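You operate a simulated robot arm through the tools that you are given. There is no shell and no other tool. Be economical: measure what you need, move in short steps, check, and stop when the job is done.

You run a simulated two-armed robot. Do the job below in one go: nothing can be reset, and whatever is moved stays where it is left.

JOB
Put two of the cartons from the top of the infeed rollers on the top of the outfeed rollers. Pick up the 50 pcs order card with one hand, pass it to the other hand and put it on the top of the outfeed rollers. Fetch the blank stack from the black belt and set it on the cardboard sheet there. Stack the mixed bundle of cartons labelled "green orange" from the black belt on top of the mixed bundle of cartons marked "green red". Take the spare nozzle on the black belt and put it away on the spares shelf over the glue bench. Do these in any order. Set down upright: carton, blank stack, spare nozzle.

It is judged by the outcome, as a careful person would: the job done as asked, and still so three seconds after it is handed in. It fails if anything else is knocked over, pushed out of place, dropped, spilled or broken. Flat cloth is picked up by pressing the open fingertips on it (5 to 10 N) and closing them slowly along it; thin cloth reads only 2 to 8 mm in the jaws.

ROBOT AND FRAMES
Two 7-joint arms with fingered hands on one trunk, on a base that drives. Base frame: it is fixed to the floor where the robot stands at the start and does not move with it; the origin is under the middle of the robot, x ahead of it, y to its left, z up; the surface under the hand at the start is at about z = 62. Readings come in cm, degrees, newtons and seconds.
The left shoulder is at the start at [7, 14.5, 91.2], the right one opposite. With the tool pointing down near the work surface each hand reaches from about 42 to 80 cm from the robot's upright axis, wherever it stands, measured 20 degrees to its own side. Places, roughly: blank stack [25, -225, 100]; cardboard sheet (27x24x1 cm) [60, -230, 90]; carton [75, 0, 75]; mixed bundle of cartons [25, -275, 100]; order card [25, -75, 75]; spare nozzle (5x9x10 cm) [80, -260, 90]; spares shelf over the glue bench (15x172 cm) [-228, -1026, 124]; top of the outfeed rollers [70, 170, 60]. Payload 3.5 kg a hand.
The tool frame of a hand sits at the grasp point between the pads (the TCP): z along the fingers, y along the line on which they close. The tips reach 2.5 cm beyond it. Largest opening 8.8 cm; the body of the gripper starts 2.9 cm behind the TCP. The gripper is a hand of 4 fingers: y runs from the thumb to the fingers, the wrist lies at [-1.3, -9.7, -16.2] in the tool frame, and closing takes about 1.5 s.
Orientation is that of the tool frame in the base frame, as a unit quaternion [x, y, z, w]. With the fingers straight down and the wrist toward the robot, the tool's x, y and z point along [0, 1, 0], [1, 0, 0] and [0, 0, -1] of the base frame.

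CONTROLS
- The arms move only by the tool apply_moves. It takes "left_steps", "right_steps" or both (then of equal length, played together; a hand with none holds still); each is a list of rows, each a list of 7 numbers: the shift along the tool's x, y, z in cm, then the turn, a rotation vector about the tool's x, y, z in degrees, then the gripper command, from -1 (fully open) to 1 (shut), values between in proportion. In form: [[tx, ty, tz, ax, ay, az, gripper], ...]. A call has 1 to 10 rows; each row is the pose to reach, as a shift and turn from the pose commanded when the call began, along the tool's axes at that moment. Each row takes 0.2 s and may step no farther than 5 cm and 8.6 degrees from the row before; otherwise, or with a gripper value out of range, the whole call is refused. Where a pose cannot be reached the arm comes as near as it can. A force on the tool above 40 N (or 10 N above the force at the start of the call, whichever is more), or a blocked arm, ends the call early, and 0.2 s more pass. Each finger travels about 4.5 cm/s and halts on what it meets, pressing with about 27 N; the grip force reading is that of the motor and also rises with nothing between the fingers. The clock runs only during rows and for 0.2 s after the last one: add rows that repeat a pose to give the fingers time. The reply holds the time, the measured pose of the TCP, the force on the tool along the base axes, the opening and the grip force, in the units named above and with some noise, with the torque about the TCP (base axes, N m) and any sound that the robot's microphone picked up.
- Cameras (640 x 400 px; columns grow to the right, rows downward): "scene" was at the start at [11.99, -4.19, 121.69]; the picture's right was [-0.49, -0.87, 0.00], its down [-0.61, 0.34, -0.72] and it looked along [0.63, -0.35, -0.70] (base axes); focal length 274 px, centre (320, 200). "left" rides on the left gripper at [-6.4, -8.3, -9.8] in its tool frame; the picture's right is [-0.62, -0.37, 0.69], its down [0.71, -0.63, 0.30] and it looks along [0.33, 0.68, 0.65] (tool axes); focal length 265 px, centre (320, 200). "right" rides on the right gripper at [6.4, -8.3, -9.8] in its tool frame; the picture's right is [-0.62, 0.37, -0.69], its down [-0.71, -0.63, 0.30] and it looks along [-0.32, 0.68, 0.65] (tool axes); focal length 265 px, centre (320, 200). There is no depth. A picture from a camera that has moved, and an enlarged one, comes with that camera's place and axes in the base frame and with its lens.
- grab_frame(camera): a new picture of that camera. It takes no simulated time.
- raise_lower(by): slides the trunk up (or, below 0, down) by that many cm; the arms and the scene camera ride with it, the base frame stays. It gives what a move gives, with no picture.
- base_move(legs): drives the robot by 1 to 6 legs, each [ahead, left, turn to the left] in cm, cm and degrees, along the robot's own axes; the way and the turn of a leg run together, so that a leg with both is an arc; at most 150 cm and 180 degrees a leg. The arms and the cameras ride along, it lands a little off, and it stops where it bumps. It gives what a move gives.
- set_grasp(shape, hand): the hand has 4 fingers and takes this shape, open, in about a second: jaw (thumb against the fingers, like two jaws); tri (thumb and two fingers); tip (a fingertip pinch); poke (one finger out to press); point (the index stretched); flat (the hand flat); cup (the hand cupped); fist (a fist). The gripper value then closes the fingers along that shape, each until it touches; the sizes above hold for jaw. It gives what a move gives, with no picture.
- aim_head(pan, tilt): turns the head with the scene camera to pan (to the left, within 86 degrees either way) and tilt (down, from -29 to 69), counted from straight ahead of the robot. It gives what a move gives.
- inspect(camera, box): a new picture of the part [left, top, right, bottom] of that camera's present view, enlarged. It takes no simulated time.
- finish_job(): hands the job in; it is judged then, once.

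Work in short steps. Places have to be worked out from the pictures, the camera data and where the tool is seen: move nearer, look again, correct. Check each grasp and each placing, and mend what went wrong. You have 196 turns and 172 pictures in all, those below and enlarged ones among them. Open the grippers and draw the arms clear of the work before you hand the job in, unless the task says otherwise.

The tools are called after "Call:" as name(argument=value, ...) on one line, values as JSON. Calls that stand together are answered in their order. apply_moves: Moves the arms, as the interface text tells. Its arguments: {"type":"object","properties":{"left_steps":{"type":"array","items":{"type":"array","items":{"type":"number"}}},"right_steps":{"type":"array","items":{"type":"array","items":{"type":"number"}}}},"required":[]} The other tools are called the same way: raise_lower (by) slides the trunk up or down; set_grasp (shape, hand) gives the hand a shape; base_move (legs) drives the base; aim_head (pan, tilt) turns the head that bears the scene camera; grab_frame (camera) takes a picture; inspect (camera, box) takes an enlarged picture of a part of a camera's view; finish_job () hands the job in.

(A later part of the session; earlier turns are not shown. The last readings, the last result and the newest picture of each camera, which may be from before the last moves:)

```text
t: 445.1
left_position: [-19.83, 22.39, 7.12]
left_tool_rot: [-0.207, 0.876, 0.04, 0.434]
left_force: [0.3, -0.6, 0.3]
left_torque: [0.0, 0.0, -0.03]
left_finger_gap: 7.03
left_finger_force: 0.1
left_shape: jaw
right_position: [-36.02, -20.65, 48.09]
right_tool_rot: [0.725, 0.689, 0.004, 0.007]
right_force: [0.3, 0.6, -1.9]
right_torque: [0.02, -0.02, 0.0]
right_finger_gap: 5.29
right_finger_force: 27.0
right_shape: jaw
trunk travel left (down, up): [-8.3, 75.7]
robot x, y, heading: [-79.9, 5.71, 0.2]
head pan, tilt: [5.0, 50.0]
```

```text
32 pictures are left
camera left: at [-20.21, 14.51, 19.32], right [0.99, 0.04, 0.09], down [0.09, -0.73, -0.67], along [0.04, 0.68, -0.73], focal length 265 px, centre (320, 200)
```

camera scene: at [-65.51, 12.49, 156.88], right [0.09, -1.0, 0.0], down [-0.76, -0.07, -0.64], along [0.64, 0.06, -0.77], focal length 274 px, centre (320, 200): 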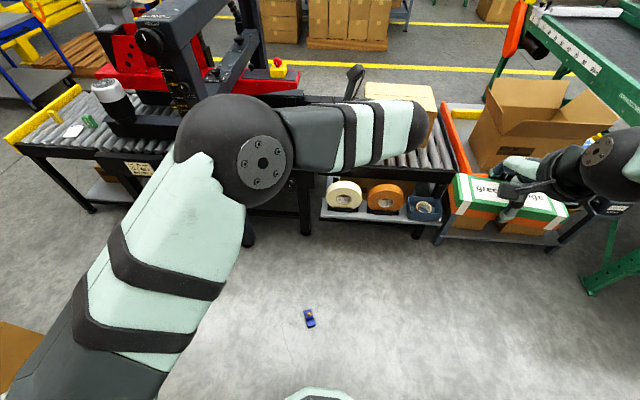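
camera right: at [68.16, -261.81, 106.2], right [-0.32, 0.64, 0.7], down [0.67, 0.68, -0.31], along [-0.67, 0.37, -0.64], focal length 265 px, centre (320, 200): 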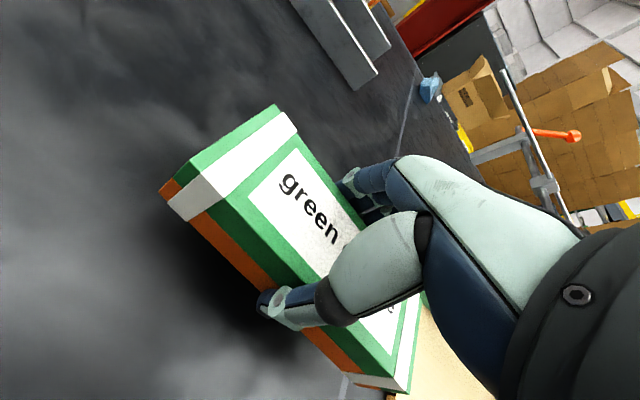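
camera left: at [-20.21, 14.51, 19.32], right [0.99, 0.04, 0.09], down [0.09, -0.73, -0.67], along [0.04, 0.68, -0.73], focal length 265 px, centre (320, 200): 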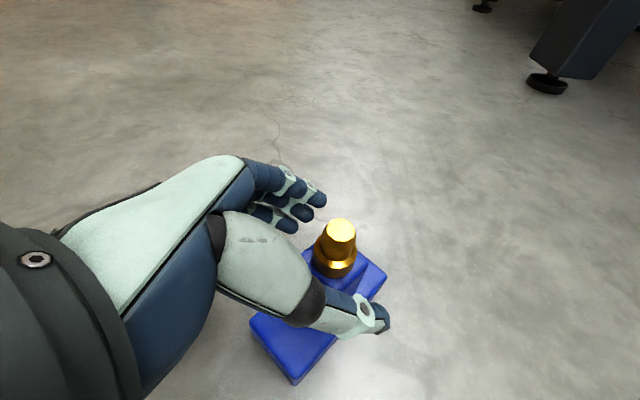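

It stands upright again, now yawed ~43° at (-18.7,21.9). I raise the hand clear and reposition the base (rotate +20°) so the hand's closing matches the column.

Call:
raise_lower(by=14)

Call:
base_move(legs=[[9.3, -20, 0], [0, 0, 20]])

Call:
grab_frame(camera="left")

```text
t: 446.8
left_position: [-19.8, 22.54, 21.3]
left_tool_rot: [-0.208, 0.876, 0.041, 0.434]
left_force: [-0.8, 0.6, 0.2]
left_torque: [0.01, 0.05, -0.01]
left_finger_gap: 7.01
left_finger_force: 0.0
left_shape: jaw
right_position: [-35.97, -20.64, 62.0]
right_tool_rot: [0.725, 0.689, 0.004, 0.007]
right_force: [-0.8, -0.1, -1.3]
right_torque: [0.02, 0.0, 0.03]
right_finger_gap: 5.29
right_finger_force: 27.2
right_shape: jaw
trunk travel left (down, up): [-22.3, 61.7]
robot x, y, heading: [-80.53, 5.48, 0.3]
head pan, tilt: [5.0, 50.0]
```

```text
t: 449.5
left_position: [-20.44, 22.44, 21.19]
left_tool_rot: [-0.36, 0.825, 0.117, 0.42]
left_force: [-1.1, 0.0, 0.1]
left_torque: [0.03, 0.0, -0.02]
left_finger_gap: 7.0
left_finger_force: 0.0
left_shape: jaw
right_position: [-20.59, -23.55, 62.09]
right_tool_rot: [0.591, 0.806, 0.005, 0.006]
right_force: [-0.7, -0.8, -1.0]
right_torque: [-0.02, 0.02, 0.02]
right_finger_gap: 5.3
right_finger_force: 27.4
right_shape: jaw
trunk travel left (down, up): [-22.3, 61.7]
robot x, y, heading: [-71.32, -14.85, 20.7]
head pan, tilt: [5.0, 50.0]
```

```text
31 pictures are left
camera left: at [-18.06, 14.78, 33.32], right [0.92, 0.39, 0.09], down [0.34, -0.65, -0.67], along [-0.2, 0.65, -0.73], focal length 265 px, centre (320, 200)
```

left: 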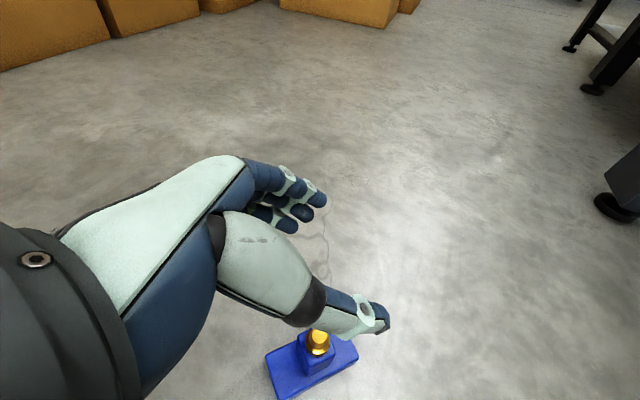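

Aligned now (closing axis ⟂ the column's long axis). Nudge the base, then lower with the trunk around the column.

Call:
base_move(legs=[[1.9, -1.1, 0]])

Call:
raise_lower(by=-8)

Call:
grab_frame(camera="left")

```text
t: 450.3
left_position: [-18.23, 22.2, 21.18]
left_tool_rot: [-0.359, 0.825, 0.116, 0.421]
left_force: [-0.4, -0.2, 0.0]
left_torque: [-0.01, 0.01, 0.0]
left_finger_gap: 7.01
left_finger_force: 0.0
left_shape: jaw
right_position: [-18.44, -23.98, 62.01]
right_tool_rot: [0.59, 0.807, 0.005, 0.006]
right_force: [-1.0, 0.8, -1.9]
right_torque: [0.03, 0.02, -0.02]
right_finger_gap: 5.3
right_finger_force: 26.9
right_shape: jaw
trunk travel left (down, up): [-22.3, 61.7]
robot x, y, heading: [-68.97, -14.85, 20.8]
head pan, tilt: [5.0, 50.0]
```

```text
t: 451.5
left_position: [-18.28, 21.98, 13.3]
left_tool_rot: [-0.359, 0.825, 0.117, 0.42]
left_force: [0.4, 0.0, -0.3]
left_torque: [0.0, -0.01, -0.01]
left_finger_gap: 7.02
left_finger_force: 0.0
left_shape: jaw
right_position: [-18.47, -23.99, 54.0]
right_tool_rot: [0.59, 0.807, 0.006, 0.006]
right_force: [0.5, -0.3, -2.2]
right_torque: [-0.02, -0.01, 0.01]
right_finger_gap: 5.3
right_finger_force: 27.6
right_shape: jaw
trunk travel left (down, up): [-14.3, 69.7]
robot x, y, heading: [-68.85, -15.15, 20.4]
head pan, tilt: [5.0, 50.0]
```

```text
30 pictures are left
camera left: at [-15.91, 14.45, 25.34], right [0.92, 0.39, 0.09], down [0.34, -0.65, -0.67], along [-0.2, 0.65, -0.73], focal length 265 px, centre (320, 200)
```

left: 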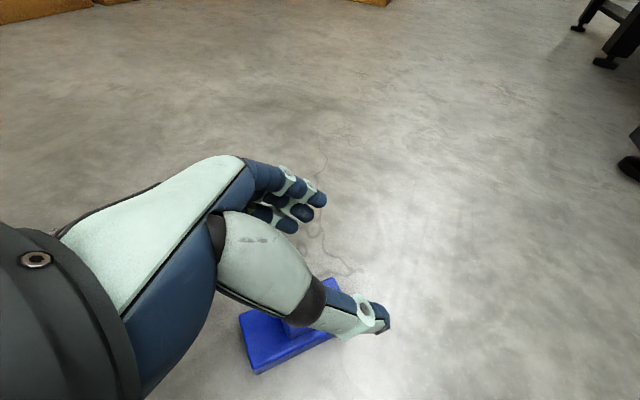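

Call:
raise_lower(by=-7.4)

Call:
grab_frame(camera="left")

```text
t: 452.6
left_position: [-18.21, 22.2, 5.89]
left_tool_rot: [-0.36, 0.825, 0.117, 0.42]
left_force: [0.2, 0.9, -0.1]
left_torque: [0.0, -0.03, -0.03]
left_finger_gap: 7.01
left_finger_force: 0.1
left_shape: jaw
right_position: [-18.34, -23.93, 46.61]
right_tool_rot: [0.59, 0.807, 0.006, 0.006]
right_force: [-0.1, 0.1, -1.6]
right_torque: [0.02, 0.0, 0.01]
right_finger_gap: 5.3
right_finger_force: 26.8
right_shape: jaw
trunk travel left (down, up): [-6.9, 77.1]
robot x, y, heading: [-68.99, -14.91, 20.7]
head pan, tilt: [5.0, 50.0]
```

```text
29 pictures are left
camera left: at [-15.91, 14.45, 17.93], right [0.92, 0.39, 0.09], down [0.34, -0.65, -0.67], along [-0.2, 0.65, -0.73], focal length 265 px, centre (320, 200)
```

left: 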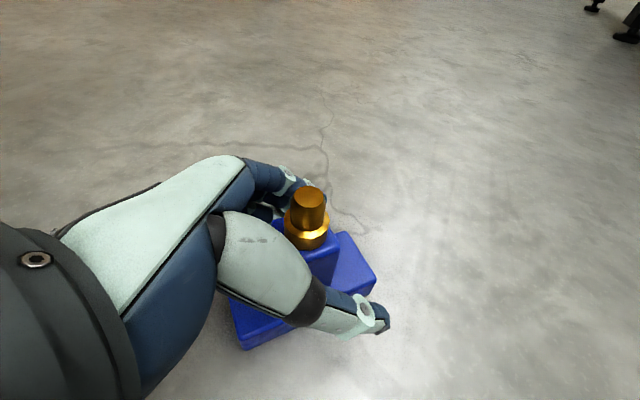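

Close with the earlier command and lift by trunk.

Call:
apply_moves(left_steps=[[0, 0, 0, 0, 0, 0, -0.3], [0, 0, 0, 0, 0, 0, 0], [0, 0, 0, 0, 0, 0, 0.3], [0, 0, 0, 0, 0, 0, 0.5], [0, 0, 0, 0, 0, 0, 0.7], [0, 0, 0, 0, 0, 0, 0.7], [0, 0, 0, 0, 0, 0, 0.7]])

Call:
raise_lower(by=12)

Call:
grab_frame(camera="left")

```text
t: 454.2
left_position: [-18.38, 22.15, 5.87]
left_tool_rot: [-0.359, 0.825, 0.116, 0.42]
left_force: [1.4, 0.8, 1.8]
left_torque: [0.03, 0.07, 0.05]
left_finger_gap: 2.3
left_finger_force: 26.9
left_shape: jaw
right_position: [-18.48, -23.91, 46.68]
right_tool_rot: [0.591, 0.807, 0.004, 0.006]
right_force: [0.2, -0.4, -1.9]
right_torque: [0.0, 0.05, -0.01]
right_finger_gap: 5.31
right_finger_force: 26.7
right_shape: jaw
trunk travel left (down, up): [-6.9, 77.1]
robot x, y, heading: [-68.93, -14.95, 21.0]
head pan, tilt: [5.0, 50.0]
```

```text
t: 455.7
left_position: [-18.29, 22.1, 17.93]
left_tool_rot: [-0.361, 0.825, 0.116, 0.419]
left_force: [-0.1, -0.4, -0.3]
left_torque: [-0.02, -0.01, 0.0]
left_finger_gap: 1.64
left_finger_force: 26.9
left_shape: jaw
right_position: [-18.32, -24.02, 58.6]
right_tool_rot: [0.591, 0.807, 0.004, 0.006]
right_force: [0.2, 0.7, -2.0]
right_torque: [0.01, 0.01, -0.01]
right_finger_gap: 5.3
right_finger_force: 27.1
right_shape: jaw
trunk travel left (down, up): [-18.9, 65.1]
robot x, y, heading: [-68.98, -15.09, 20.7]
head pan, tilt: [5.0, 50.0]
```

```text
28 pictures are left
camera left: at [-15.9, 14.45, 29.91], right [0.92, 0.39, 0.09], down [0.34, -0.65, -0.67], along [-0.2, 0.65, -0.73], focal length 265 px, centre (320, 200)
```

left: 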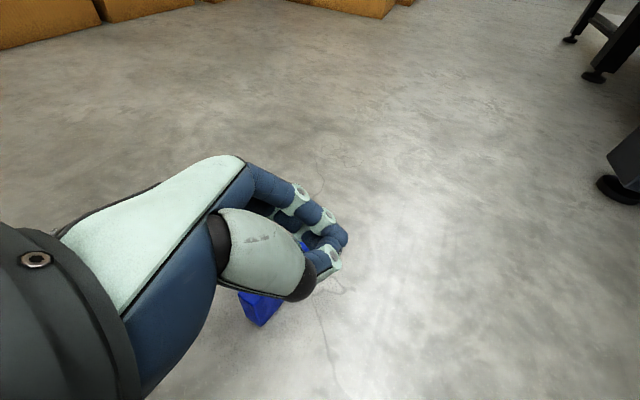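

It slipped out of the grip. Raise and open, and look where it stands.

Call:
raise_lower(by=14)

Call:
apply_moves(left_steps=[[0, 0, -3, 0, 0, 0, 0], [0, 0, -6, 0, 0, 0, -0.5], [0, 0, -6, 0, 0, 0, -0.6], [0, 0, -6, 0, 0, 0, -0.6]])

Call:
grab_frame(camera="left")

```text
t: 457.4
left_position: [-18.33, 22.03, 31.86]
left_tool_rot: [-0.361, 0.825, 0.116, 0.42]
left_force: [-0.2, 0.9, -0.1]
left_torque: [-0.01, 0.0, 0.0]
left_finger_gap: 1.68
left_finger_force: 26.7
left_shape: jaw
right_position: [-18.32, -23.96, 72.66]
right_tool_rot: [0.591, 0.807, 0.005, 0.006]
right_force: [-0.3, 0.6, -1.5]
right_torque: [0.02, -0.02, 0.02]
right_finger_gap: 5.3
right_finger_force: 26.8
right_shape: jaw
trunk travel left (down, up): [-32.9, 51.1]
robot x, y, heading: [-69.22, -14.9, 20.6]
head pan, tilt: [5.0, 50.0]
```

```text
t: 458.4
left_position: [-21.72, 19.18, 35.57]
left_tool_rot: [-0.36, 0.825, 0.116, 0.42]
left_force: [0.7, -0.5, 0.1]
left_torque: [0.03, 0.01, 0.06]
left_finger_gap: 6.99
left_finger_force: 0.1
left_shape: jaw
right_position: [-18.35, -23.96, 72.61]
right_tool_rot: [0.591, 0.807, 0.005, 0.006]
right_force: [0.5, 0.3, -1.6]
right_torque: [0.02, -0.02, 0.03]
right_finger_gap: 5.31
right_finger_force: 26.7
right_shape: jaw
trunk travel left (down, up): [-32.9, 51.1]
robot x, y, heading: [-69.07, -15.56, 20.7]
head pan, tilt: [5.0, 50.0]
```

```text
27 pictures are left
camera left: at [-19.46, 11.46, 47.63], right [0.92, 0.39, 0.09], down [0.34, -0.65, -0.67], along [-0.2, 0.65, -0.73], focal length 265 px, centre (320, 200)
```

left: 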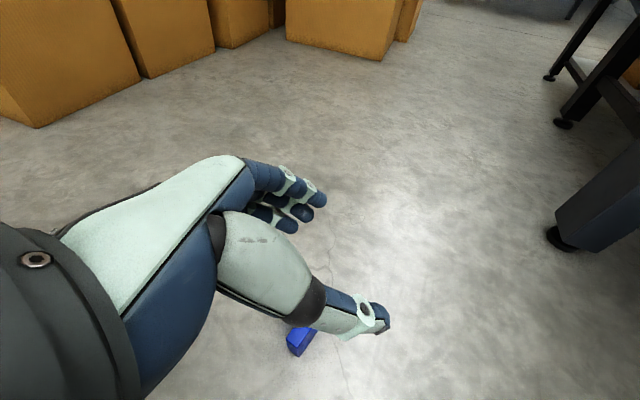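

Call:
aim_head(pan=12, tilt=62)

Call:
grab_frame(camera="scene")

```text
t: 459.1
left_position: [-21.78, 19.18, 35.51]
left_tool_rot: [-0.36, 0.825, 0.117, 0.42]
left_force: [0.0, -0.2, -1.2]
left_torque: [0.01, 0.0, -0.01]
left_finger_gap: 7.01
left_finger_force: 0.1
left_shape: jaw
right_position: [-18.43, -23.91, 72.65]
right_tool_rot: [0.59, 0.807, 0.005, 0.007]
right_force: [-0.1, 0.6, -2.6]
right_torque: [0.02, -0.01, -0.01]
right_finger_gap: 5.29
right_finger_force: 26.5
right_shape: jaw
trunk travel left (down, up): [-32.9, 51.1]
robot x, y, heading: [-68.48, -15.22, 20.5]
head pan, tilt: [12.0, 62.0]
```

```text
26 pictures are left
camera scene: at [-58.97, -10.09, 104.8], right [0.54, -0.84, 0.0], down [-0.74, -0.48, -0.47], along [0.4, 0.25, -0.88], focal length 274 px, centre (320, 200)
```

scene: 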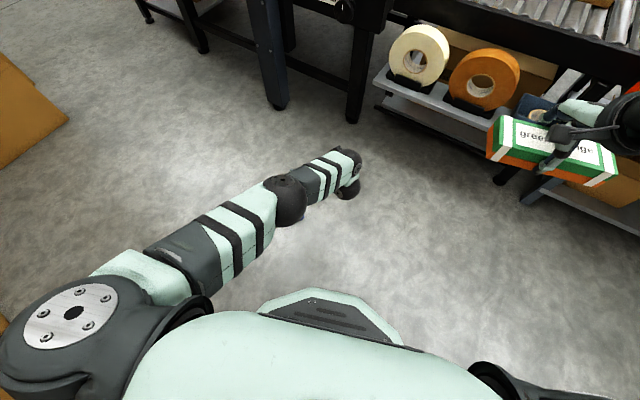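

The nozzle is hidden under the arm. I'll first finish the bundle (it's in the right hand), then return with both hands free. Raise the trunk, turn to face −y, and drive down the corridor.

Call:
raise_lower(by=40)

Call:
base_move(legs=[[0, 0, -110.5], [100, 0, 0], [80, 3, 0], [60, 0, 0]])

```text
t: 463.0
left_position: [-21.74, 19.2, 75.59]
left_tool_rot: [-0.359, 0.825, 0.116, 0.42]
left_force: [-0.3, 0.6, -0.1]
left_torque: [0.0, -0.01, 0.01]
left_finger_gap: 7.03
left_finger_force: 0.1
left_shape: jaw
right_position: [-18.27, -24.05, 112.68]
right_tool_rot: [0.591, 0.807, 0.005, 0.005]
right_force: [0.0, -0.7, -2.5]
right_torque: [-0.01, 0.01, 0.02]
right_finger_gap: 5.29
right_finger_force: 27.2
right_shape: jaw
trunk travel left (down, up): [-72.9, 11.1]
robot x, y, heading: [-69.18, -15.1, 20.6]
head pan, tilt: [12.0, 62.0]
```

```text
t: 479.6
left_position: [-59.78, -310.75, 75.53]
left_tool_rot: [0.491, 0.754, -0.287, 0.328]
left_force: [0.7, -0.3, -0.8]
left_torque: [0.02, -0.01, 0.03]
left_finger_gap: 7.02
left_finger_force: 0.1
left_shape: jaw
right_position: [-100.88, -296.77, 112.67]
right_tool_rot: [0.999, -0.049, -0.002, 0.009]
right_force: [-0.8, 0.4, -1.9]
right_torque: [0.03, 0.0, -0.02]
right_finger_gap: 5.23
right_finger_force: 27.4
right_shape: jaw
trunk travel left (down, up): [-72.9, 11.1]
robot x, y, heading: [-72.73, -254.06, -92.2]
head pan, tilt: [12.0, 62.0]
```

Raise the left hand, then turn to face the belt beside the green‑red bundle.

Call:
apply_moves(left_steps=[[-3.1, -0.4, -2.5, 0, 0, 0, -0.6], [-6.2, -0.9, -5, 0, 0, 0, -0.6], [-9.3, -1.3, -7.5, 0, 0, 0, -0.6], [-12.4, -1.8, -9.9, 0, 0, 0, -0.6], [-15.5, -2.2, -12.4, 0, 0, 0, -0.6], [-18.6, -2.7, -14.9, 0, 0, 0, -0.6], [-21.7, -3.1, -17.4, 0, 0, 0, -0.6]])

Call:
raise_lower(by=10)

Call:
base_move(legs=[[22, -9, 0], [0, 0, 92], [28, 0, 0]])

Call:
aim_head(pan=-10, tilt=45)

Call:
grab_frame(camera="scene")

```text
t: 481.2
left_position: [-63.98, -317.73, 99.45]
left_tool_rot: [0.491, 0.755, -0.285, 0.329]
left_force: [-0.4, -0.3, 0.0]
left_torque: [0.02, 0.01, 0.0]
left_finger_gap: 7.03
left_finger_force: 0.0
left_shape: jaw
left hand out of reach, approached as far as the arm can: row 1, 2, 3, 4, 5, 6, 7
right_position: [-100.86, -296.79, 112.6]
right_tool_rot: [0.999, -0.049, -0.002, 0.008]
right_force: [0.1, 0.3, -2.3]
right_torque: [0.02, -0.01, 0.03]
right_finger_gap: 5.26
right_finger_force: 27.1
right_shape: jaw
trunk travel left (down, up): [-72.9, 11.1]
robot x, y, heading: [-72.69, -253.9, -92.6]
head pan, tilt: [12.0, 62.0]
```

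```text
t: 482.6
left_position: [-64.09, -317.76, 109.29]
left_tool_rot: [0.49, 0.755, -0.287, 0.329]
left_force: [0.0, 0.6, 0.2]
left_torque: [0.01, -0.03, -0.01]
left_finger_gap: 7.04
left_finger_force: 0.2
left_shape: jaw
right_position: [-100.88, -296.89, 122.51]
right_tool_rot: [0.999, -0.049, -0.002, 0.008]
right_force: [0.1, -0.1, -1.7]
right_torque: [-0.04, 0.03, 0.02]
right_finger_gap: 5.26
right_finger_force: 26.8
right_shape: jaw
trunk travel left (down, up): [-82.9, 1.1]
robot x, y, heading: [-72.41, -253.8, -92.6]
head pan, tilt: [12.0, 62.0]
```

```text
t: 489.8
left_position: [8.69, -263.72, 109.52]
left_tool_rot: [-0.206, 0.876, 0.039, 0.435]
left_force: [-0.8, 0.9, 0.3]
left_torque: [0.01, -0.03, -0.01]
left_finger_gap: 6.99
left_finger_force: 0.0
left_shape: jaw
right_position: [-10.58, -301.52, 122.68]
right_tool_rot: [0.726, 0.688, 0.005, 0.007]
right_force: [-0.2, 0.3, -1.1]
right_torque: [0.02, 0.01, 0.0]
right_finger_gap: 5.25
right_finger_force: 26.8
right_shape: jaw
trunk travel left (down, up): [-82.9, 1.1]
robot x, y, heading: [-54.07, -275.38, -0.1]
head pan, tilt: [12.0, 62.0]
```

```text
t: 490.7
left_position: [8.85, -263.91, 109.37]
left_tool_rot: [-0.205, 0.876, 0.04, 0.434]
left_force: [-0.2, -0.7, -0.4]
left_torque: [-0.02, -0.01, -0.03]
left_finger_gap: 7.02
left_finger_force: 0.0
left_shape: jaw
right_position: [-10.32, -301.62, 122.51]
right_tool_rot: [0.726, 0.688, 0.003, 0.006]
right_force: [0.5, -0.3, -1.6]
right_torque: [-0.02, -0.01, -0.01]
right_finger_gap: 5.23
right_finger_force: 26.4
right_shape: jaw
trunk travel left (down, up): [-82.9, 1.1]
robot x, y, heading: [-54.86, -275.21, -0.1]
head pan, tilt: [-10.0, 45.0]
```

```text
25 pictures are left
camera scene: at [-41.58, -277.06, 156.95], right [-0.17, -0.98, 0.0], down [-0.7, 0.12, -0.71], along [0.7, -0.12, -0.71], focal length 274 px, centre (320, 200)
```

scene: 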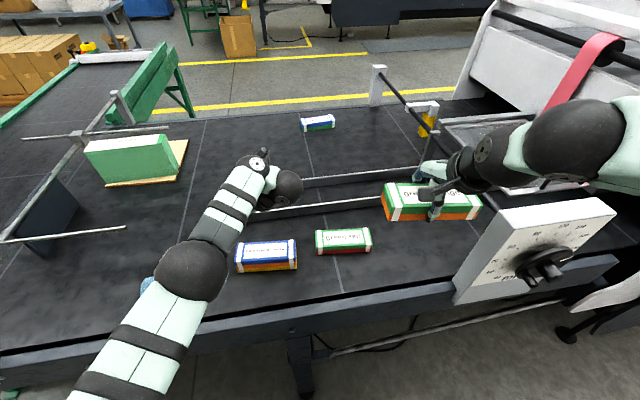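

Zoom on the green‑red bundle for exact place.

Call:
inspect(camera="scene", box=[290, 205, 400, 275])

```text
5.71 times, centred on (345, 240) of scene
camera zoom: at [-41.58, -277.06, 156.95], right [-0.17, -0.98, 0.0], down [-0.7, 0.12, -0.71], along [0.7, -0.12, -0.71], focal length 1565 px, centre (177, -29)
```

zoom: 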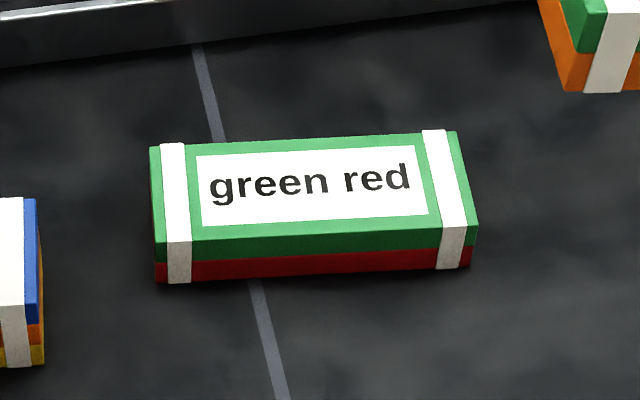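

Green‑red: centre (5.4,-292.0), top z 92.8, yaw −5.7°. Carry the bundle above it at z≈104.

Call:
apply_moves(right_steps=[[2.3, 3, 0, 0, 0, 0.6, 0.4], [4.5, 6, 0, 0, 0, 1.2, 0.4], [6.7, 9.1, 0, 0, 0, 1.8, 0.4], [9, 12.1, 0, 0, 0, 2.4, 0.4], [11.1, 15.1, 0, 0, 0, 2.7, 0.4], [11.1, 15.1, 4, 0, 0, 2.7, 0.4], [11.1, 15.1, 8, 0, 0, 2.7, 0.4], [11.1, 15.1, 12, 0, 0, 2.7, 0.4], [11.1, 15.1, 16, 0, 0, 2.7, 0.4], [11.1, 15.1, 18.5, 0, 0, 2.7, 0.4]])

Call:
inspect(camera="scene", box=[270, 180, 420, 280])

Call:
grab_frame(camera="right")

```text
t: 492.9
left_position: [8.9, -263.93, 109.37]
left_tool_rot: [-0.206, 0.876, 0.039, 0.434]
left_force: [-0.6, -0.6, -0.8]
left_torque: [0.0, -0.01, 0.0]
left_finger_gap: 7.0
left_finger_force: 0.1
left_shape: jaw
right_position: [5.73, -291.41, 104.32]
right_tool_rot: [0.742, 0.67, 0.004, 0.006]
right_force: [-0.9, -0.5, -1.1]
right_torque: [0.01, -0.02, -0.03]
right_finger_gap: 5.21
right_finger_force: 27.0
right_shape: jaw
trunk travel left (down, up): [-82.9, 1.1]
robot x, y, heading: [-54.65, -275.27, -0.1]
head pan, tilt: [-10.0, 45.0]
```

```text
4.00 times, centred on (345, 230) of scene
camera zoom: at [-41.56, -277.05, 156.96], right [-0.17, -0.98, 0.0], down [-0.7, 0.12, -0.71], along [0.7, -0.12, -0.71], focal length 1096 px, centre (220, 80)
```

zoom: 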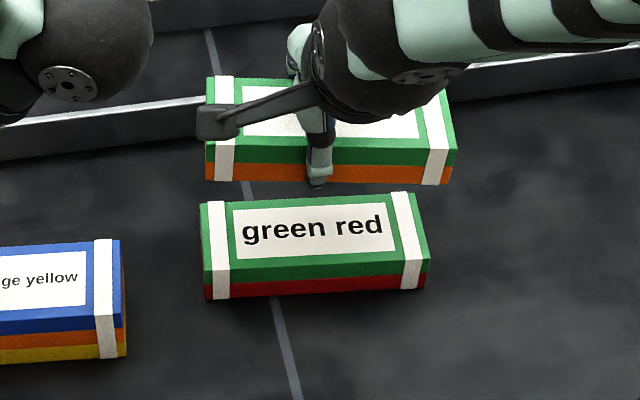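

```text
22 pictures are left
camera right: at [-2.15, -284.13, 113.96], right [0.29, -0.65, 0.7], down [-0.69, -0.65, -0.31], along [0.66, -0.39, -0.64], focal length 265 px, centre (320, 200)
```

right: 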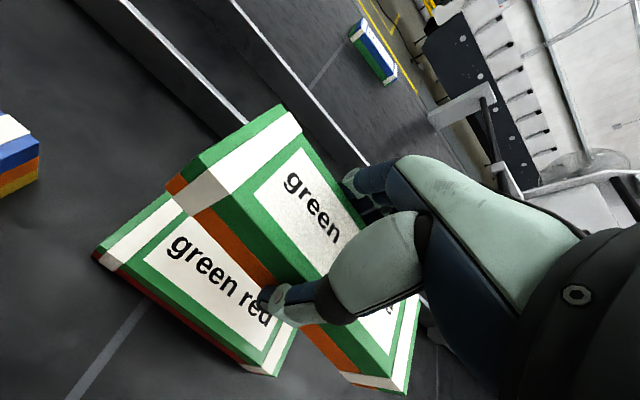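

Slight yaw (5°) and 1 cm offset to correct; then lower close to contact.

Call:
apply_moves(right_steps=[[0.2, -0.5, 0, 0, 0, -2.5, 0.4], [0.4, -1.05, 0, 0, 0, -5, 0.4], [0.4, -1.05, 2.5, 0, 0, -5, 0.4], [0.4, -1.05, 5, 0, 0, -5, 0.4], [0.4, -1.05, 6.4, 0, 0, -5, 0.4], [0.4, -1.05, 6.4, 0, 0, -5, 0.4]])

Call:
inspect(camera="scene", box=[270, 180, 420, 280])

```text
t: 494.3
left_position: [8.87, -263.81, 109.38]
left_tool_rot: [-0.206, 0.876, 0.039, 0.434]
left_force: [-0.5, -0.8, -0.5]
left_torque: [-0.03, 0.02, 0.05]
left_finger_gap: 7.02
left_finger_force: 0.1
left_shape: jaw
right_position: [4.66, -290.95, 98.03]
right_tool_rot: [0.712, 0.702, 0.004, 0.007]
right_force: [0.1, 0.9, -2.8]
right_torque: [-0.01, -0.05, -0.04]
right_finger_gap: 5.22
right_finger_force: 27.7
right_shape: jaw
trunk travel left (down, up): [-82.9, 1.1]
robot x, y, heading: [-54.66, -275.59, 0.4]
head pan, tilt: [-10.0, 45.0]
```

```text
4.00 times, centred on (345, 230) of scene
camera zoom: at [-41.65, -277.04, 156.97], right [-0.17, -0.98, 0.0], down [-0.7, 0.12, -0.71], along [0.7, -0.12, -0.71], focal length 1096 px, centre (220, 80)
```

zoom: 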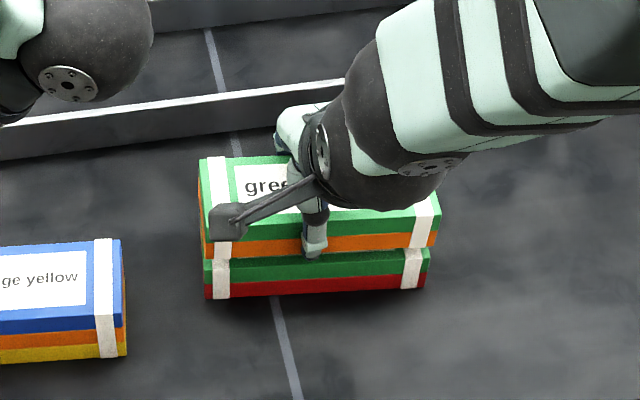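

Edges coincide. Lower to contact and release.

Call:
apply_moves(right_steps=[[0, 0, 0.5, 0, 0, 0, 0.4], [0, 0, 0.9, 0, 0, 0, 0.4], [0, 0, 1.2, 0, 0, 0, 0.4], [0, 0, 1.5, 0, 0, 0, 0.4], [0, 0, 1.5, 0, 0, 0, 0.4]])

```text
t: 495.5
left_position: [8.96, -263.88, 109.35]
left_tool_rot: [-0.206, 0.876, 0.039, 0.434]
left_force: [0.4, 0.3, 0.8]
left_torque: [0.0, -0.01, -0.02]
left_finger_gap: 7.03
left_finger_force: 0.0
left_shape: jaw
right_position: [4.55, -290.74, 96.44]
right_tool_rot: [0.712, 0.702, 0.003, 0.008]
right_force: [-0.2, 0.9, -1.4]
right_torque: [0.0, 0.01, -0.02]
right_finger_gap: 5.23
right_finger_force: 27.2
right_shape: jaw
trunk travel left (down, up): [-82.9, 1.1]
robot x, y, heading: [-54.82, -275.4, 0.0]
head pan, tilt: [-10.0, 45.0]
```

Call:
apply_moves(right_steps=[[0, 0, 0.4, 0, 0, 0, 0.4], [0, 0, 0.8, 0, 0, 0, 0.4], [0, 0, 1.1, 0, 0, 0, 0.4], [0, 0, 1.1, 0, 0, 0, 0.4]])

Call:
inspect(camera="scene", box=[270, 180, 420, 280])

```text
t: 496.5
left_position: [8.48, -263.76, 109.72]
left_tool_rot: [-0.207, 0.875, 0.038, 0.436]
left_force: [0.5, -0.9, 0.1]
left_torque: [-0.01, 0.0, 0.0]
left_finger_gap: 7.05
left_finger_force: 0.0
left_shape: jaw
right_position: [4.59, -290.76, 96.04]
right_tool_rot: [0.713, 0.701, 0.01, 0.013]
right_force: [2.2, -0.9, 36.3]
right_torque: [-0.12, 0.05, 0.03]
right_finger_gap: 5.21
right_finger_force: 27.1
right_shape: jaw
trunk travel left (down, up): [-82.9, 1.1]
robot x, y, heading: [-54.63, -275.55, -0.0]
head pan, tilt: [-10.0, 45.0]
```

```text
4.00 times, centred on (345, 230) of scene
camera zoom: at [-42.38, -276.9, 157.07], right [-0.17, -0.98, 0.0], down [-0.69, 0.12, -0.71], along [0.7, -0.12, -0.7], focal length 1096 px, centre (220, 80)
```

zoom: 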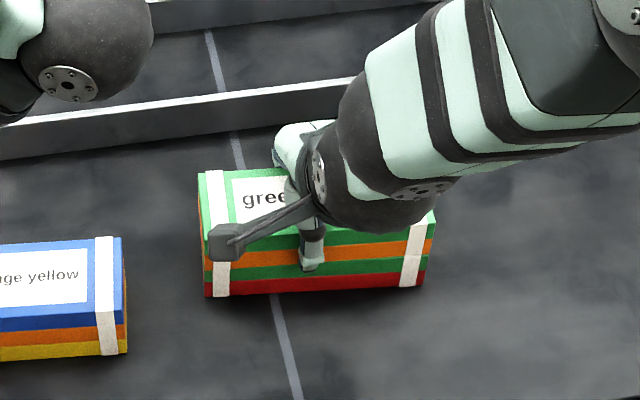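

Fully stacked and in contact. Ease the pressure, open, and rise.

Call:
apply_moves(right_steps=[[0, 0, -0.4, 0, 0, 0, 0.4], [0, 0, -0.5, 0, 0, 0, 0.1], [0, 0, -0.5, 0, 0, 0, -0.2], [0, 0, -0.5, 0, 0, 0, -0.6], [0, 0, -0.5, 0, 0, 0, -0.8], [0, 0, -2, 0, 0, 0, -0.8], [0, 0, -5, 0, 0, 0, -0.8], [0, 0, -9, 0, 0, 0, -0.8], [0, 0, -13, 0, 0, 0, -0.8], [0, -2, -17, 0, 0, 0, -0.8]])

Call:
inspect(camera="scene", box=[230, 180, 420, 300])

```text
t: 498.7
left_position: [8.68, -263.9, 109.55]
left_tool_rot: [-0.205, 0.876, 0.04, 0.435]
left_force: [-0.6, -0.2, -0.3]
left_torque: [-0.01, 0.01, -0.04]
left_finger_gap: 7.02
left_finger_force: 0.0
left_shape: jaw
right_position: [2.43, -290.69, 112.31]
right_tool_rot: [0.712, 0.702, 0.003, 0.007]
right_force: [-0.3, 0.4, -0.1]
right_torque: [-0.01, 0.01, -0.02]
right_finger_gap: 7.92
right_finger_force: 0.0
right_shape: jaw
trunk travel left (down, up): [-82.9, 1.1]
robot x, y, heading: [-54.54, -275.81, -0.2]
head pan, tilt: [-10.0, 45.0]
```

```text
3.33 times, centred on (325, 240) of scene
camera zoom: at [-41.95, -277.01, 156.99], right [-0.17, -0.98, 0.0], down [-0.7, 0.12, -0.71], along [0.7, -0.12, -0.71], focal length 913 px, centre (303, 67)
```

zoom: 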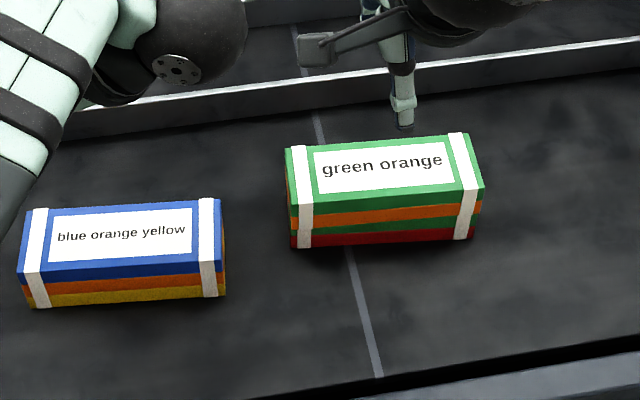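

"green orange" sits squarely on "green red". Now return for the nozzle with both hands free: back off, face +y, drive to y≈−85.

Call:
base_move(legs=[[-16, 0, 0], [0, 0, 90], [100, -3, 0], [90, 0, 0]])

Call:
aim_head(pan=-35, tilt=40)

Call:
grab_frame(camera="scene")

```text
t: 513.0
left_position: [-72.81, -21.15, 109.47]
left_tool_rot: [0.76, -0.482, -0.332, -0.282]
left_force: [-0.3, 0.8, 0.2]
left_torque: [0.03, -0.01, -0.03]
left_finger_gap: 7.02
left_finger_force: 0.1
left_shape: jaw
right_position: [-46.02, -27.95, 112.29]
right_tool_rot: [0.018, 1.0, 0.007, 0.001]
right_force: [-0.8, -0.5, -0.2]
right_torque: [0.01, -0.02, 0.0]
right_finger_gap: 7.9
right_finger_force: 0.0
right_shape: jaw
trunk travel left (down, up): [-82.9, 1.1]
robot x, y, heading: [-62.61, -84.53, 88.8]
head pan, tilt: [-10.0, 45.0]
```

```text
t: 513.9
left_position: [-72.97, -21.06, 109.49]
left_tool_rot: [0.76, -0.481, -0.332, -0.282]
left_force: [-0.4, -0.2, 0.1]
left_torque: [0.04, 0.02, 0.01]
left_finger_gap: 7.02
left_finger_force: 0.0
left_shape: jaw
right_position: [-46.03, -28.03, 112.24]
right_tool_rot: [0.017, 1.0, 0.008, 0.002]
right_force: [0.0, -0.5, 0.6]
right_torque: [0.03, -0.01, -0.01]
right_finger_gap: 7.93
right_finger_force: 0.0
right_shape: jaw
trunk travel left (down, up): [-82.9, 1.1]
robot x, y, heading: [-62.39, -84.35, 88.9]
head pan, tilt: [-35.0, 40.0]
```

```text
18 pictures are left
camera scene: at [-57.68, -72.98, 157.69], right [0.81, -0.59, 0.0], down [-0.38, -0.52, -0.77], along [0.45, 0.62, -0.64], focal length 274 px, centre (320, 200)
```

scene: 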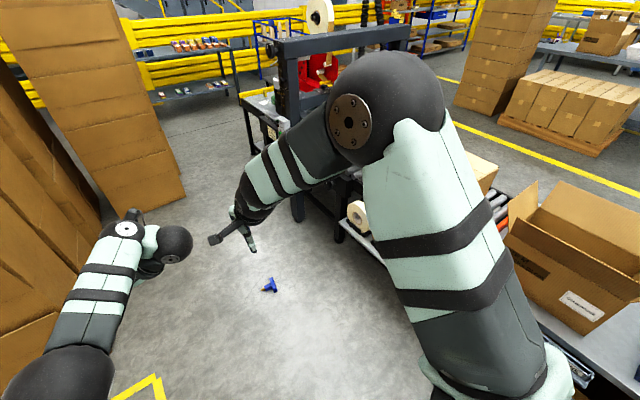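

Call:
inspect(camera="scene", box=[240, 260, 304, 310])

```text
8.00 times, centred on (272, 285) of scene
camera zoom: at [-57.68, -72.98, 157.69], right [0.81, -0.59, 0.0], down [-0.38, -0.52, -0.77], along [0.45, 0.62, -0.64], focal length 2191 px, centre (704, -480)
```

zoom: 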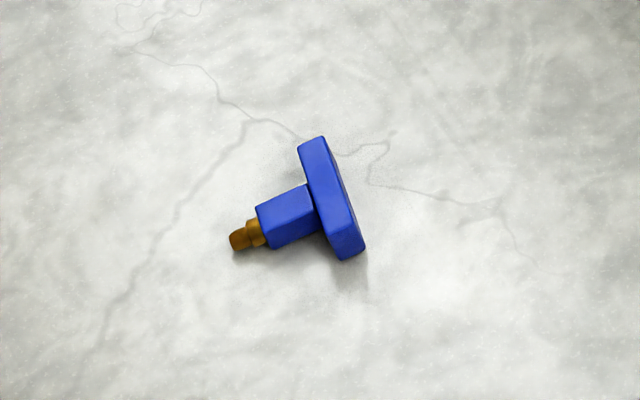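

The nozzle lies on its side, column pointing away from +x, at about (-23…-31, 26…28). Plan: pinch near its cap end and lift so it hangs upright, set it down, then regrasp the base. Drive to a suitable stance.

Call:
base_move(legs=[[60, 24, 0], [80, 0, 0], [0, 0, -125.9]])

Call:
raise_lower(by=-40)

Call:
raise_lower(by=-35)

Call:
grab_frame(camera="left")

```text
t: 521.6
left_position: [-98.04, 119.45, 109.34]
left_tool_rot: [0.77, -0.468, -0.336, -0.275]
left_force: [0.2, 0.0, 0.3]
left_torque: [0.01, -0.01, -0.04]
left_finger_gap: 7.01
left_finger_force: 0.0
left_shape: jaw
right_position: [-70.92, 113.74, 112.24]
right_tool_rot: [-0.001, 1.0, 0.008, 0.002]
right_force: [-1.0, 0.6, 0.1]
right_torque: [-0.01, -0.01, -0.02]
right_finger_gap: 7.89
right_finger_force: 0.1
right_shape: jaw
trunk travel left (down, up): [-82.9, 1.1]
robot x, y, heading: [-85.43, 56.56, 90.9]
head pan, tilt: [-35.0, 40.0]
stopped in leg 2: the robot was blocked; the commanded pose is now the measured one
```

```text
t: 525.5
left_position: [-97.94, 119.49, 69.53]
left_tool_rot: [0.769, -0.469, -0.337, -0.275]
left_force: [-0.1, -0.9, -0.3]
left_torque: [0.03, 0.01, 0.01]
left_finger_gap: 7.02
left_finger_force: 0.0
left_shape: jaw
right_position: [-70.97, 113.67, 72.12]
right_tool_rot: [-0.001, 1.0, 0.007, 0.002]
right_force: [0.4, 0.0, -0.1]
right_torque: [0.01, -0.01, 0.0]
right_finger_gap: 7.92
right_finger_force: 0.0
right_shape: jaw
trunk travel left (down, up): [-42.9, 41.1]
robot x, y, heading: [-84.96, 56.13, 91.2]
head pan, tilt: [-35.0, 40.0]
```

```text
t: 528.9
left_position: [-97.93, 119.5, 34.16]
left_tool_rot: [0.769, -0.468, -0.337, -0.276]
left_force: [-0.5, -0.3, -0.1]
left_torque: [0.04, 0.01, 0.0]
left_finger_gap: 7.06
left_finger_force: 0.0
left_shape: jaw
right_position: [-71.01, 113.67, 37.28]
right_tool_rot: [-0.001, 1.0, 0.008, 0.001]
right_force: [-0.2, -0.4, 0.1]
right_torque: [0.02, 0.01, -0.01]
right_finger_gap: 7.89
right_finger_force: 0.1
right_shape: jaw
trunk travel left (down, up): [-7.9, 76.1]
robot x, y, heading: [-85.5, 56.4, 91.1]
head pan, tilt: [-35.0, 40.0]
```

```text
16 pictures are left
camera left: at [-89.92, 119.0, 46.39], right [-0.05, 0.99, 0.09], down [0.73, 0.1, -0.68], along [-0.68, 0.03, -0.73], focal length 265 px, centre (320, 200)
```

left: 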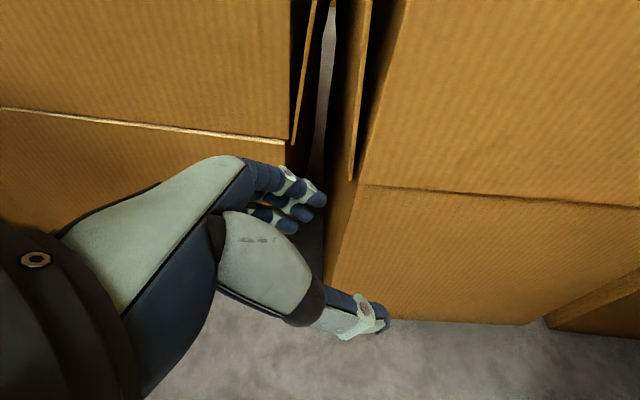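

Blocked near a carton stack; step right 8 cm and then turn to heading −37°.

Call:
base_move(legs=[[-2, -8, 0], [0, 0, -128]])

Call:
grab_frame(camera="left")

```text
t: 535.2
left_position: [-19.54, 25.95, 34.34]
left_tool_rot: [0.08, 0.896, -0.1, 0.425]
left_force: [0.2, 0.0, 0.8]
left_torque: [0.03, -0.03, 0.03]
left_finger_gap: 7.07
left_finger_force: 0.1
left_shape: jaw
right_position: [-40.67, 8.06, 37.22]
right_tool_rot: [0.897, 0.443, 0.001, 0.008]
right_force: [-0.1, -0.1, -0.8]
right_torque: [0.03, -0.02, 0.02]
right_finger_gap: 7.9
right_finger_force: 0.0
right_shape: jaw
trunk travel left (down, up): [-7.9, 76.1]
robot x, y, heading: [-77.37, 54.59, -36.5]
head pan, tilt: [-35.0, 40.0]
```

```text
15 pictures are left
camera left: at [-24.71, 19.83, 46.41], right [0.82, -0.56, 0.09], down [-0.37, -0.64, -0.67], along [0.44, 0.52, -0.73], focal length 265 px, centre (320, 200)
```

left: 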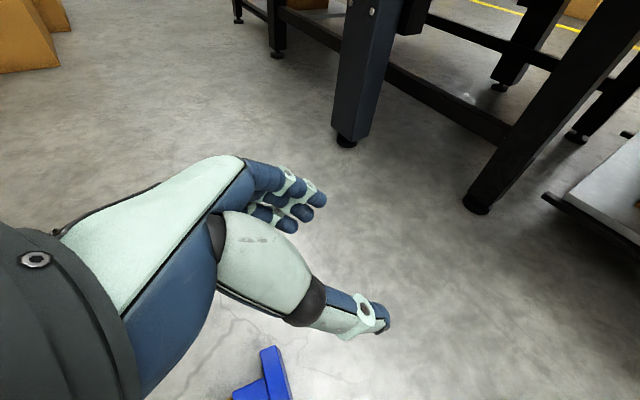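

Nozzle located; undo the earlier arm raise to lower the hand, after shifting the base so it ends above the pinch point (-28.4,27.4).

Call:
base_move(legs=[[-1.4, -7.7, 0]])

Call:
apply_moves(left_steps=[[3.1, 0.4, 2.5, 0, 0, 0, -0.6], [6.2, 0.9, 5, 0, 0, 0, -0.6], [9.3, 1.3, 7.5, 0, 0, 0, -0.6], [12.4, 1.8, 9.9, 0, 0, 0, -0.6], [15.5, 2.2, 12.4, 0, 0, 0, -0.6], [17.5, 2.5, 14, 0, 0, 0, -0.6], [17.5, 2.5, 14, 0, 0, 0, -0.6]])

Call:
grab_frame(camera="left")

```text
t: 536.3
left_position: [-25.35, 20.63, 34.4]
left_tool_rot: [0.081, 0.897, -0.098, 0.424]
left_force: [0.0, 0.0, -0.2]
left_torque: [-0.02, -0.02, -0.01]
left_finger_gap: 7.04
left_finger_force: 0.0
left_shape: jaw
right_position: [-46.38, 2.76, 37.28]
right_tool_rot: [0.896, 0.443, 0.001, 0.008]
right_force: [0.4, -0.2, 0.0]
right_torque: [-0.04, -0.02, -0.01]
right_finger_gap: 7.91
right_finger_force: 0.0
right_shape: jaw
trunk travel left (down, up): [-7.9, 76.1]
robot x, y, heading: [-83.16, 49.42, -36.6]
head pan, tilt: [-35.0, 40.0]
```

```text
t: 537.9
left_position: [-25.57, 21.42, 13.02]
left_tool_rot: [0.081, 0.897, -0.099, 0.423]
left_force: [-0.3, 0.1, -0.6]
left_torque: [-0.03, 0.0, 0.03]
left_finger_gap: 7.02
left_finger_force: 0.0
left_shape: jaw
left hand out of reach, approached as far as the arm can: row 6, 7
right_position: [-46.47, 2.69, 37.22]
right_tool_rot: [0.897, 0.442, 0.001, 0.009]
right_force: [-0.1, 0.1, -0.1]
right_torque: [-0.04, 0.02, -0.01]
right_finger_gap: 7.88
right_finger_force: 0.0
right_shape: jaw
trunk travel left (down, up): [-7.9, 76.1]
robot x, y, heading: [-82.97, 49.18, -36.9]
head pan, tilt: [-35.0, 40.0]
```

```text
14 pictures are left
camera left: at [-30.71, 15.28, 25.06], right [0.82, -0.56, 0.09], down [-0.37, -0.64, -0.67], along [0.44, 0.52, -0.73], focal length 265 px, centre (320, 200)
```

left: 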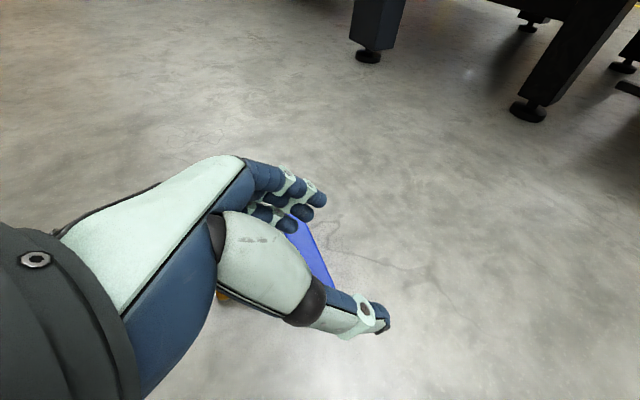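

Shift the base so the fingers straddle the column/cap, then lower.

Call:
base_move(legs=[[-5.2, 2.6, 0]])

Call:
raise_lower(by=-7.8)

Call:
grab_frame(camera="left")

```text
t: 538.9
left_position: [-28.01, 26.69, 13.06]
left_tool_rot: [0.081, 0.897, -0.1, 0.423]
left_force: [0.2, 0.6, 0.5]
left_torque: [-0.01, 0.03, 0.04]
left_finger_gap: 7.01
left_finger_force: 0.0
left_shape: jaw
right_position: [-48.81, 8.08, 37.19]
right_tool_rot: [0.897, 0.443, 0.001, 0.009]
right_force: [-0.5, -0.3, -0.3]
right_torque: [0.0, 0.0, -0.05]
right_finger_gap: 7.91
right_finger_force: 0.2
right_shape: jaw
trunk travel left (down, up): [-7.9, 76.1]
robot x, y, heading: [-85.49, 54.4, -36.8]
head pan, tilt: [-35.0, 40.0]
```

```text
t: 540.0
left_position: [-27.98, 26.63, 5.25]
left_tool_rot: [0.08, 0.897, -0.098, 0.424]
left_force: [0.4, -0.5, -0.3]
left_torque: [-0.02, -0.02, 0.0]
left_finger_gap: 7.03
left_finger_force: 0.1
left_shape: jaw
right_position: [-48.7, 7.95, 29.59]
right_tool_rot: [0.897, 0.443, 0.0, 0.008]
right_force: [0.3, -0.5, -0.2]
right_torque: [-0.05, 0.0, 0.02]
right_finger_gap: 7.9
right_finger_force: 0.0
right_shape: jaw
trunk travel left (down, up): [-0.1, 83.9]
robot x, y, heading: [-85.32, 54.45, -36.9]
head pan, tilt: [-35.0, 40.0]
```

```text
13 pictures are left
camera left: at [-33.08, 20.54, 17.31], right [0.82, -0.56, 0.09], down [-0.37, -0.64, -0.67], along [0.44, 0.52, -0.73], focal length 265 px, centre (320, 200)
```

left: 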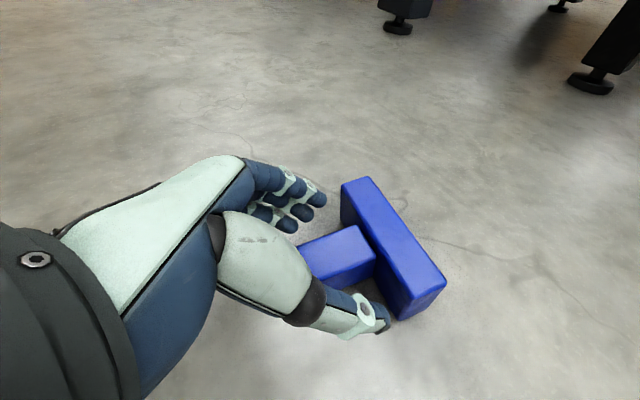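

Column is between thumb and fingers; lower 1.8 cm with the arm and close.

Call:
apply_moves(left_steps=[[0.7, 0.1, 0.55, 0, 0, 0, -0.6], [1.4, 0.2, 1.1, 0, 0, 0, -0.6], [1.4, 0.2, 1.1, 0, 0, 0, -0.3], [1.4, 0.2, 1.1, 0, 0, 0, 0], [1.4, 0.2, 1.1, 0, 0, 0, 0.3], [1.4, 0.2, 1.1, 0, 0, 0, 0.5], [1.4, 0.2, 1.1, 0, 0, 0, 0.6], [1.4, 0.2, 1.1, 0, 0, 0, 0.6]])

Call:
raise_lower(by=8)

Call:
grab_frame(camera="left")

```text
t: 541.8
left_position: [-28.36, 27.51, 3.68]
left_tool_rot: [0.081, 0.897, -0.1, 0.423]
left_force: [-1.0, 0.2, -0.3]
left_torque: [0.1, 0.02, -0.01]
left_finger_gap: 2.32
left_finger_force: 27.0
left_shape: jaw
left hand out of reach, approached as far as the arm can: row 1, 2, 3, 4, 5, 6, 7, 8
right_position: [-48.71, 7.99, 29.46]
right_tool_rot: [0.897, 0.443, 0.002, 0.008]
right_force: [0.3, -0.2, -0.2]
right_torque: [0.01, -0.01, 0.0]
right_finger_gap: 7.91
right_finger_force: 0.0
right_shape: jaw
trunk travel left (down, up): [-0.1, 83.9]
robot x, y, heading: [-85.4, 54.4, -36.6]
head pan, tilt: [-35.0, 40.0]
```

```text
t: 543.0
left_position: [-28.39, 27.55, 11.77]
left_tool_rot: [0.081, 0.897, -0.099, 0.423]
left_force: [-1.0, 0.0, -3.4]
left_torque: [0.01, 0.14, -0.03]
left_finger_gap: 2.29
left_finger_force: 26.9
left_shape: jaw
right_position: [-48.7, 8.07, 37.48]
right_tool_rot: [0.897, 0.442, 0.001, 0.008]
right_force: [0.2, 0.3, 0.5]
right_torque: [-0.02, -0.01, -0.02]
right_finger_gap: 7.89
right_finger_force: 0.1
right_shape: jaw
trunk travel left (down, up): [-8.1, 75.9]
robot x, y, heading: [-85.36, 54.29, -36.6]
head pan, tilt: [-35.0, 40.0]
```

```text
12 pictures are left
camera left: at [-33.53, 21.38, 23.78], right [0.82, -0.56, 0.09], down [-0.37, -0.64, -0.67], along [0.44, 0.52, -0.73], focal length 265 px, centre (320, 200)
```

left: 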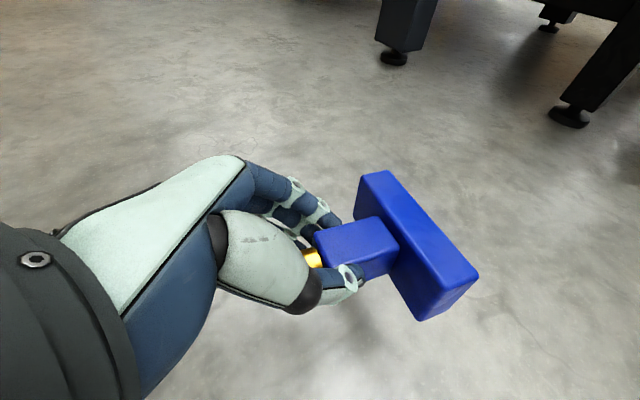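

It's held firmly, but horizontally (column along the hand). I lower it to just above the floor and relax the grip in tiny steps so gravity swings the base down.

Call:
raise_lower(by=-5.6)

Call:
apply_moves(left_steps=[[0, 0, 0, 0, 0, 0, 0.52], [0, 0, 0, 0, 0, 0, 0.5], [0, 0, 0, 0, 0, 0, 0.49], [0, 0, 0, 0, 0, 0, 0.48]])

Call:
grab_frame(camera="left")

```text
t: 544.0
left_position: [-28.52, 27.49, 6.22]
left_tool_rot: [0.08, 0.897, -0.1, 0.424]
left_force: [0.0, 0.9, -2.6]
left_torque: [0.06, 0.11, -0.03]
left_finger_gap: 2.28
left_finger_force: 27.5
left_shape: jaw
right_position: [-48.75, 8.07, 31.93]
right_tool_rot: [0.897, 0.443, 0.001, 0.008]
right_force: [0.2, -0.2, -0.7]
right_torque: [-0.01, 0.03, -0.03]
right_finger_gap: 7.92
right_finger_force: 0.0
right_shape: jaw
trunk travel left (down, up): [-2.5, 81.5]
robot x, y, heading: [-85.32, 54.53, -36.3]
head pan, tilt: [-35.0, 40.0]
```

```text
t: 545.0
left_position: [-28.49, 27.43, 6.14]
left_tool_rot: [0.081, 0.896, -0.099, 0.425]
left_force: [-0.1, -1.7, -1.8]
left_torque: [0.07, 0.03, -0.02]
left_finger_gap: 2.29
left_finger_force: 0.1
left_shape: jaw
right_position: [-48.77, 7.92, 31.89]
right_tool_rot: [0.897, 0.442, 0.002, 0.008]
right_force: [0.1, -0.3, 0.1]
right_torque: [-0.04, 0.01, 0.0]
right_finger_gap: 7.9
right_finger_force: 0.0
right_shape: jaw
trunk travel left (down, up): [-2.5, 81.5]
robot x, y, heading: [-85.72, 54.86, -36.5]
head pan, tilt: [-35.0, 40.0]
```

```text
11 pictures are left
camera left: at [-33.54, 21.36, 18.24], right [0.82, -0.56, 0.09], down [-0.37, -0.64, -0.67], along [0.44, 0.52, -0.73], focal length 265 px, centre (320, 200)
```

left: 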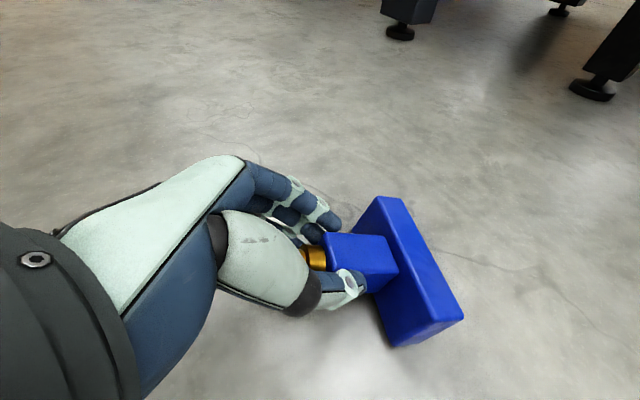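

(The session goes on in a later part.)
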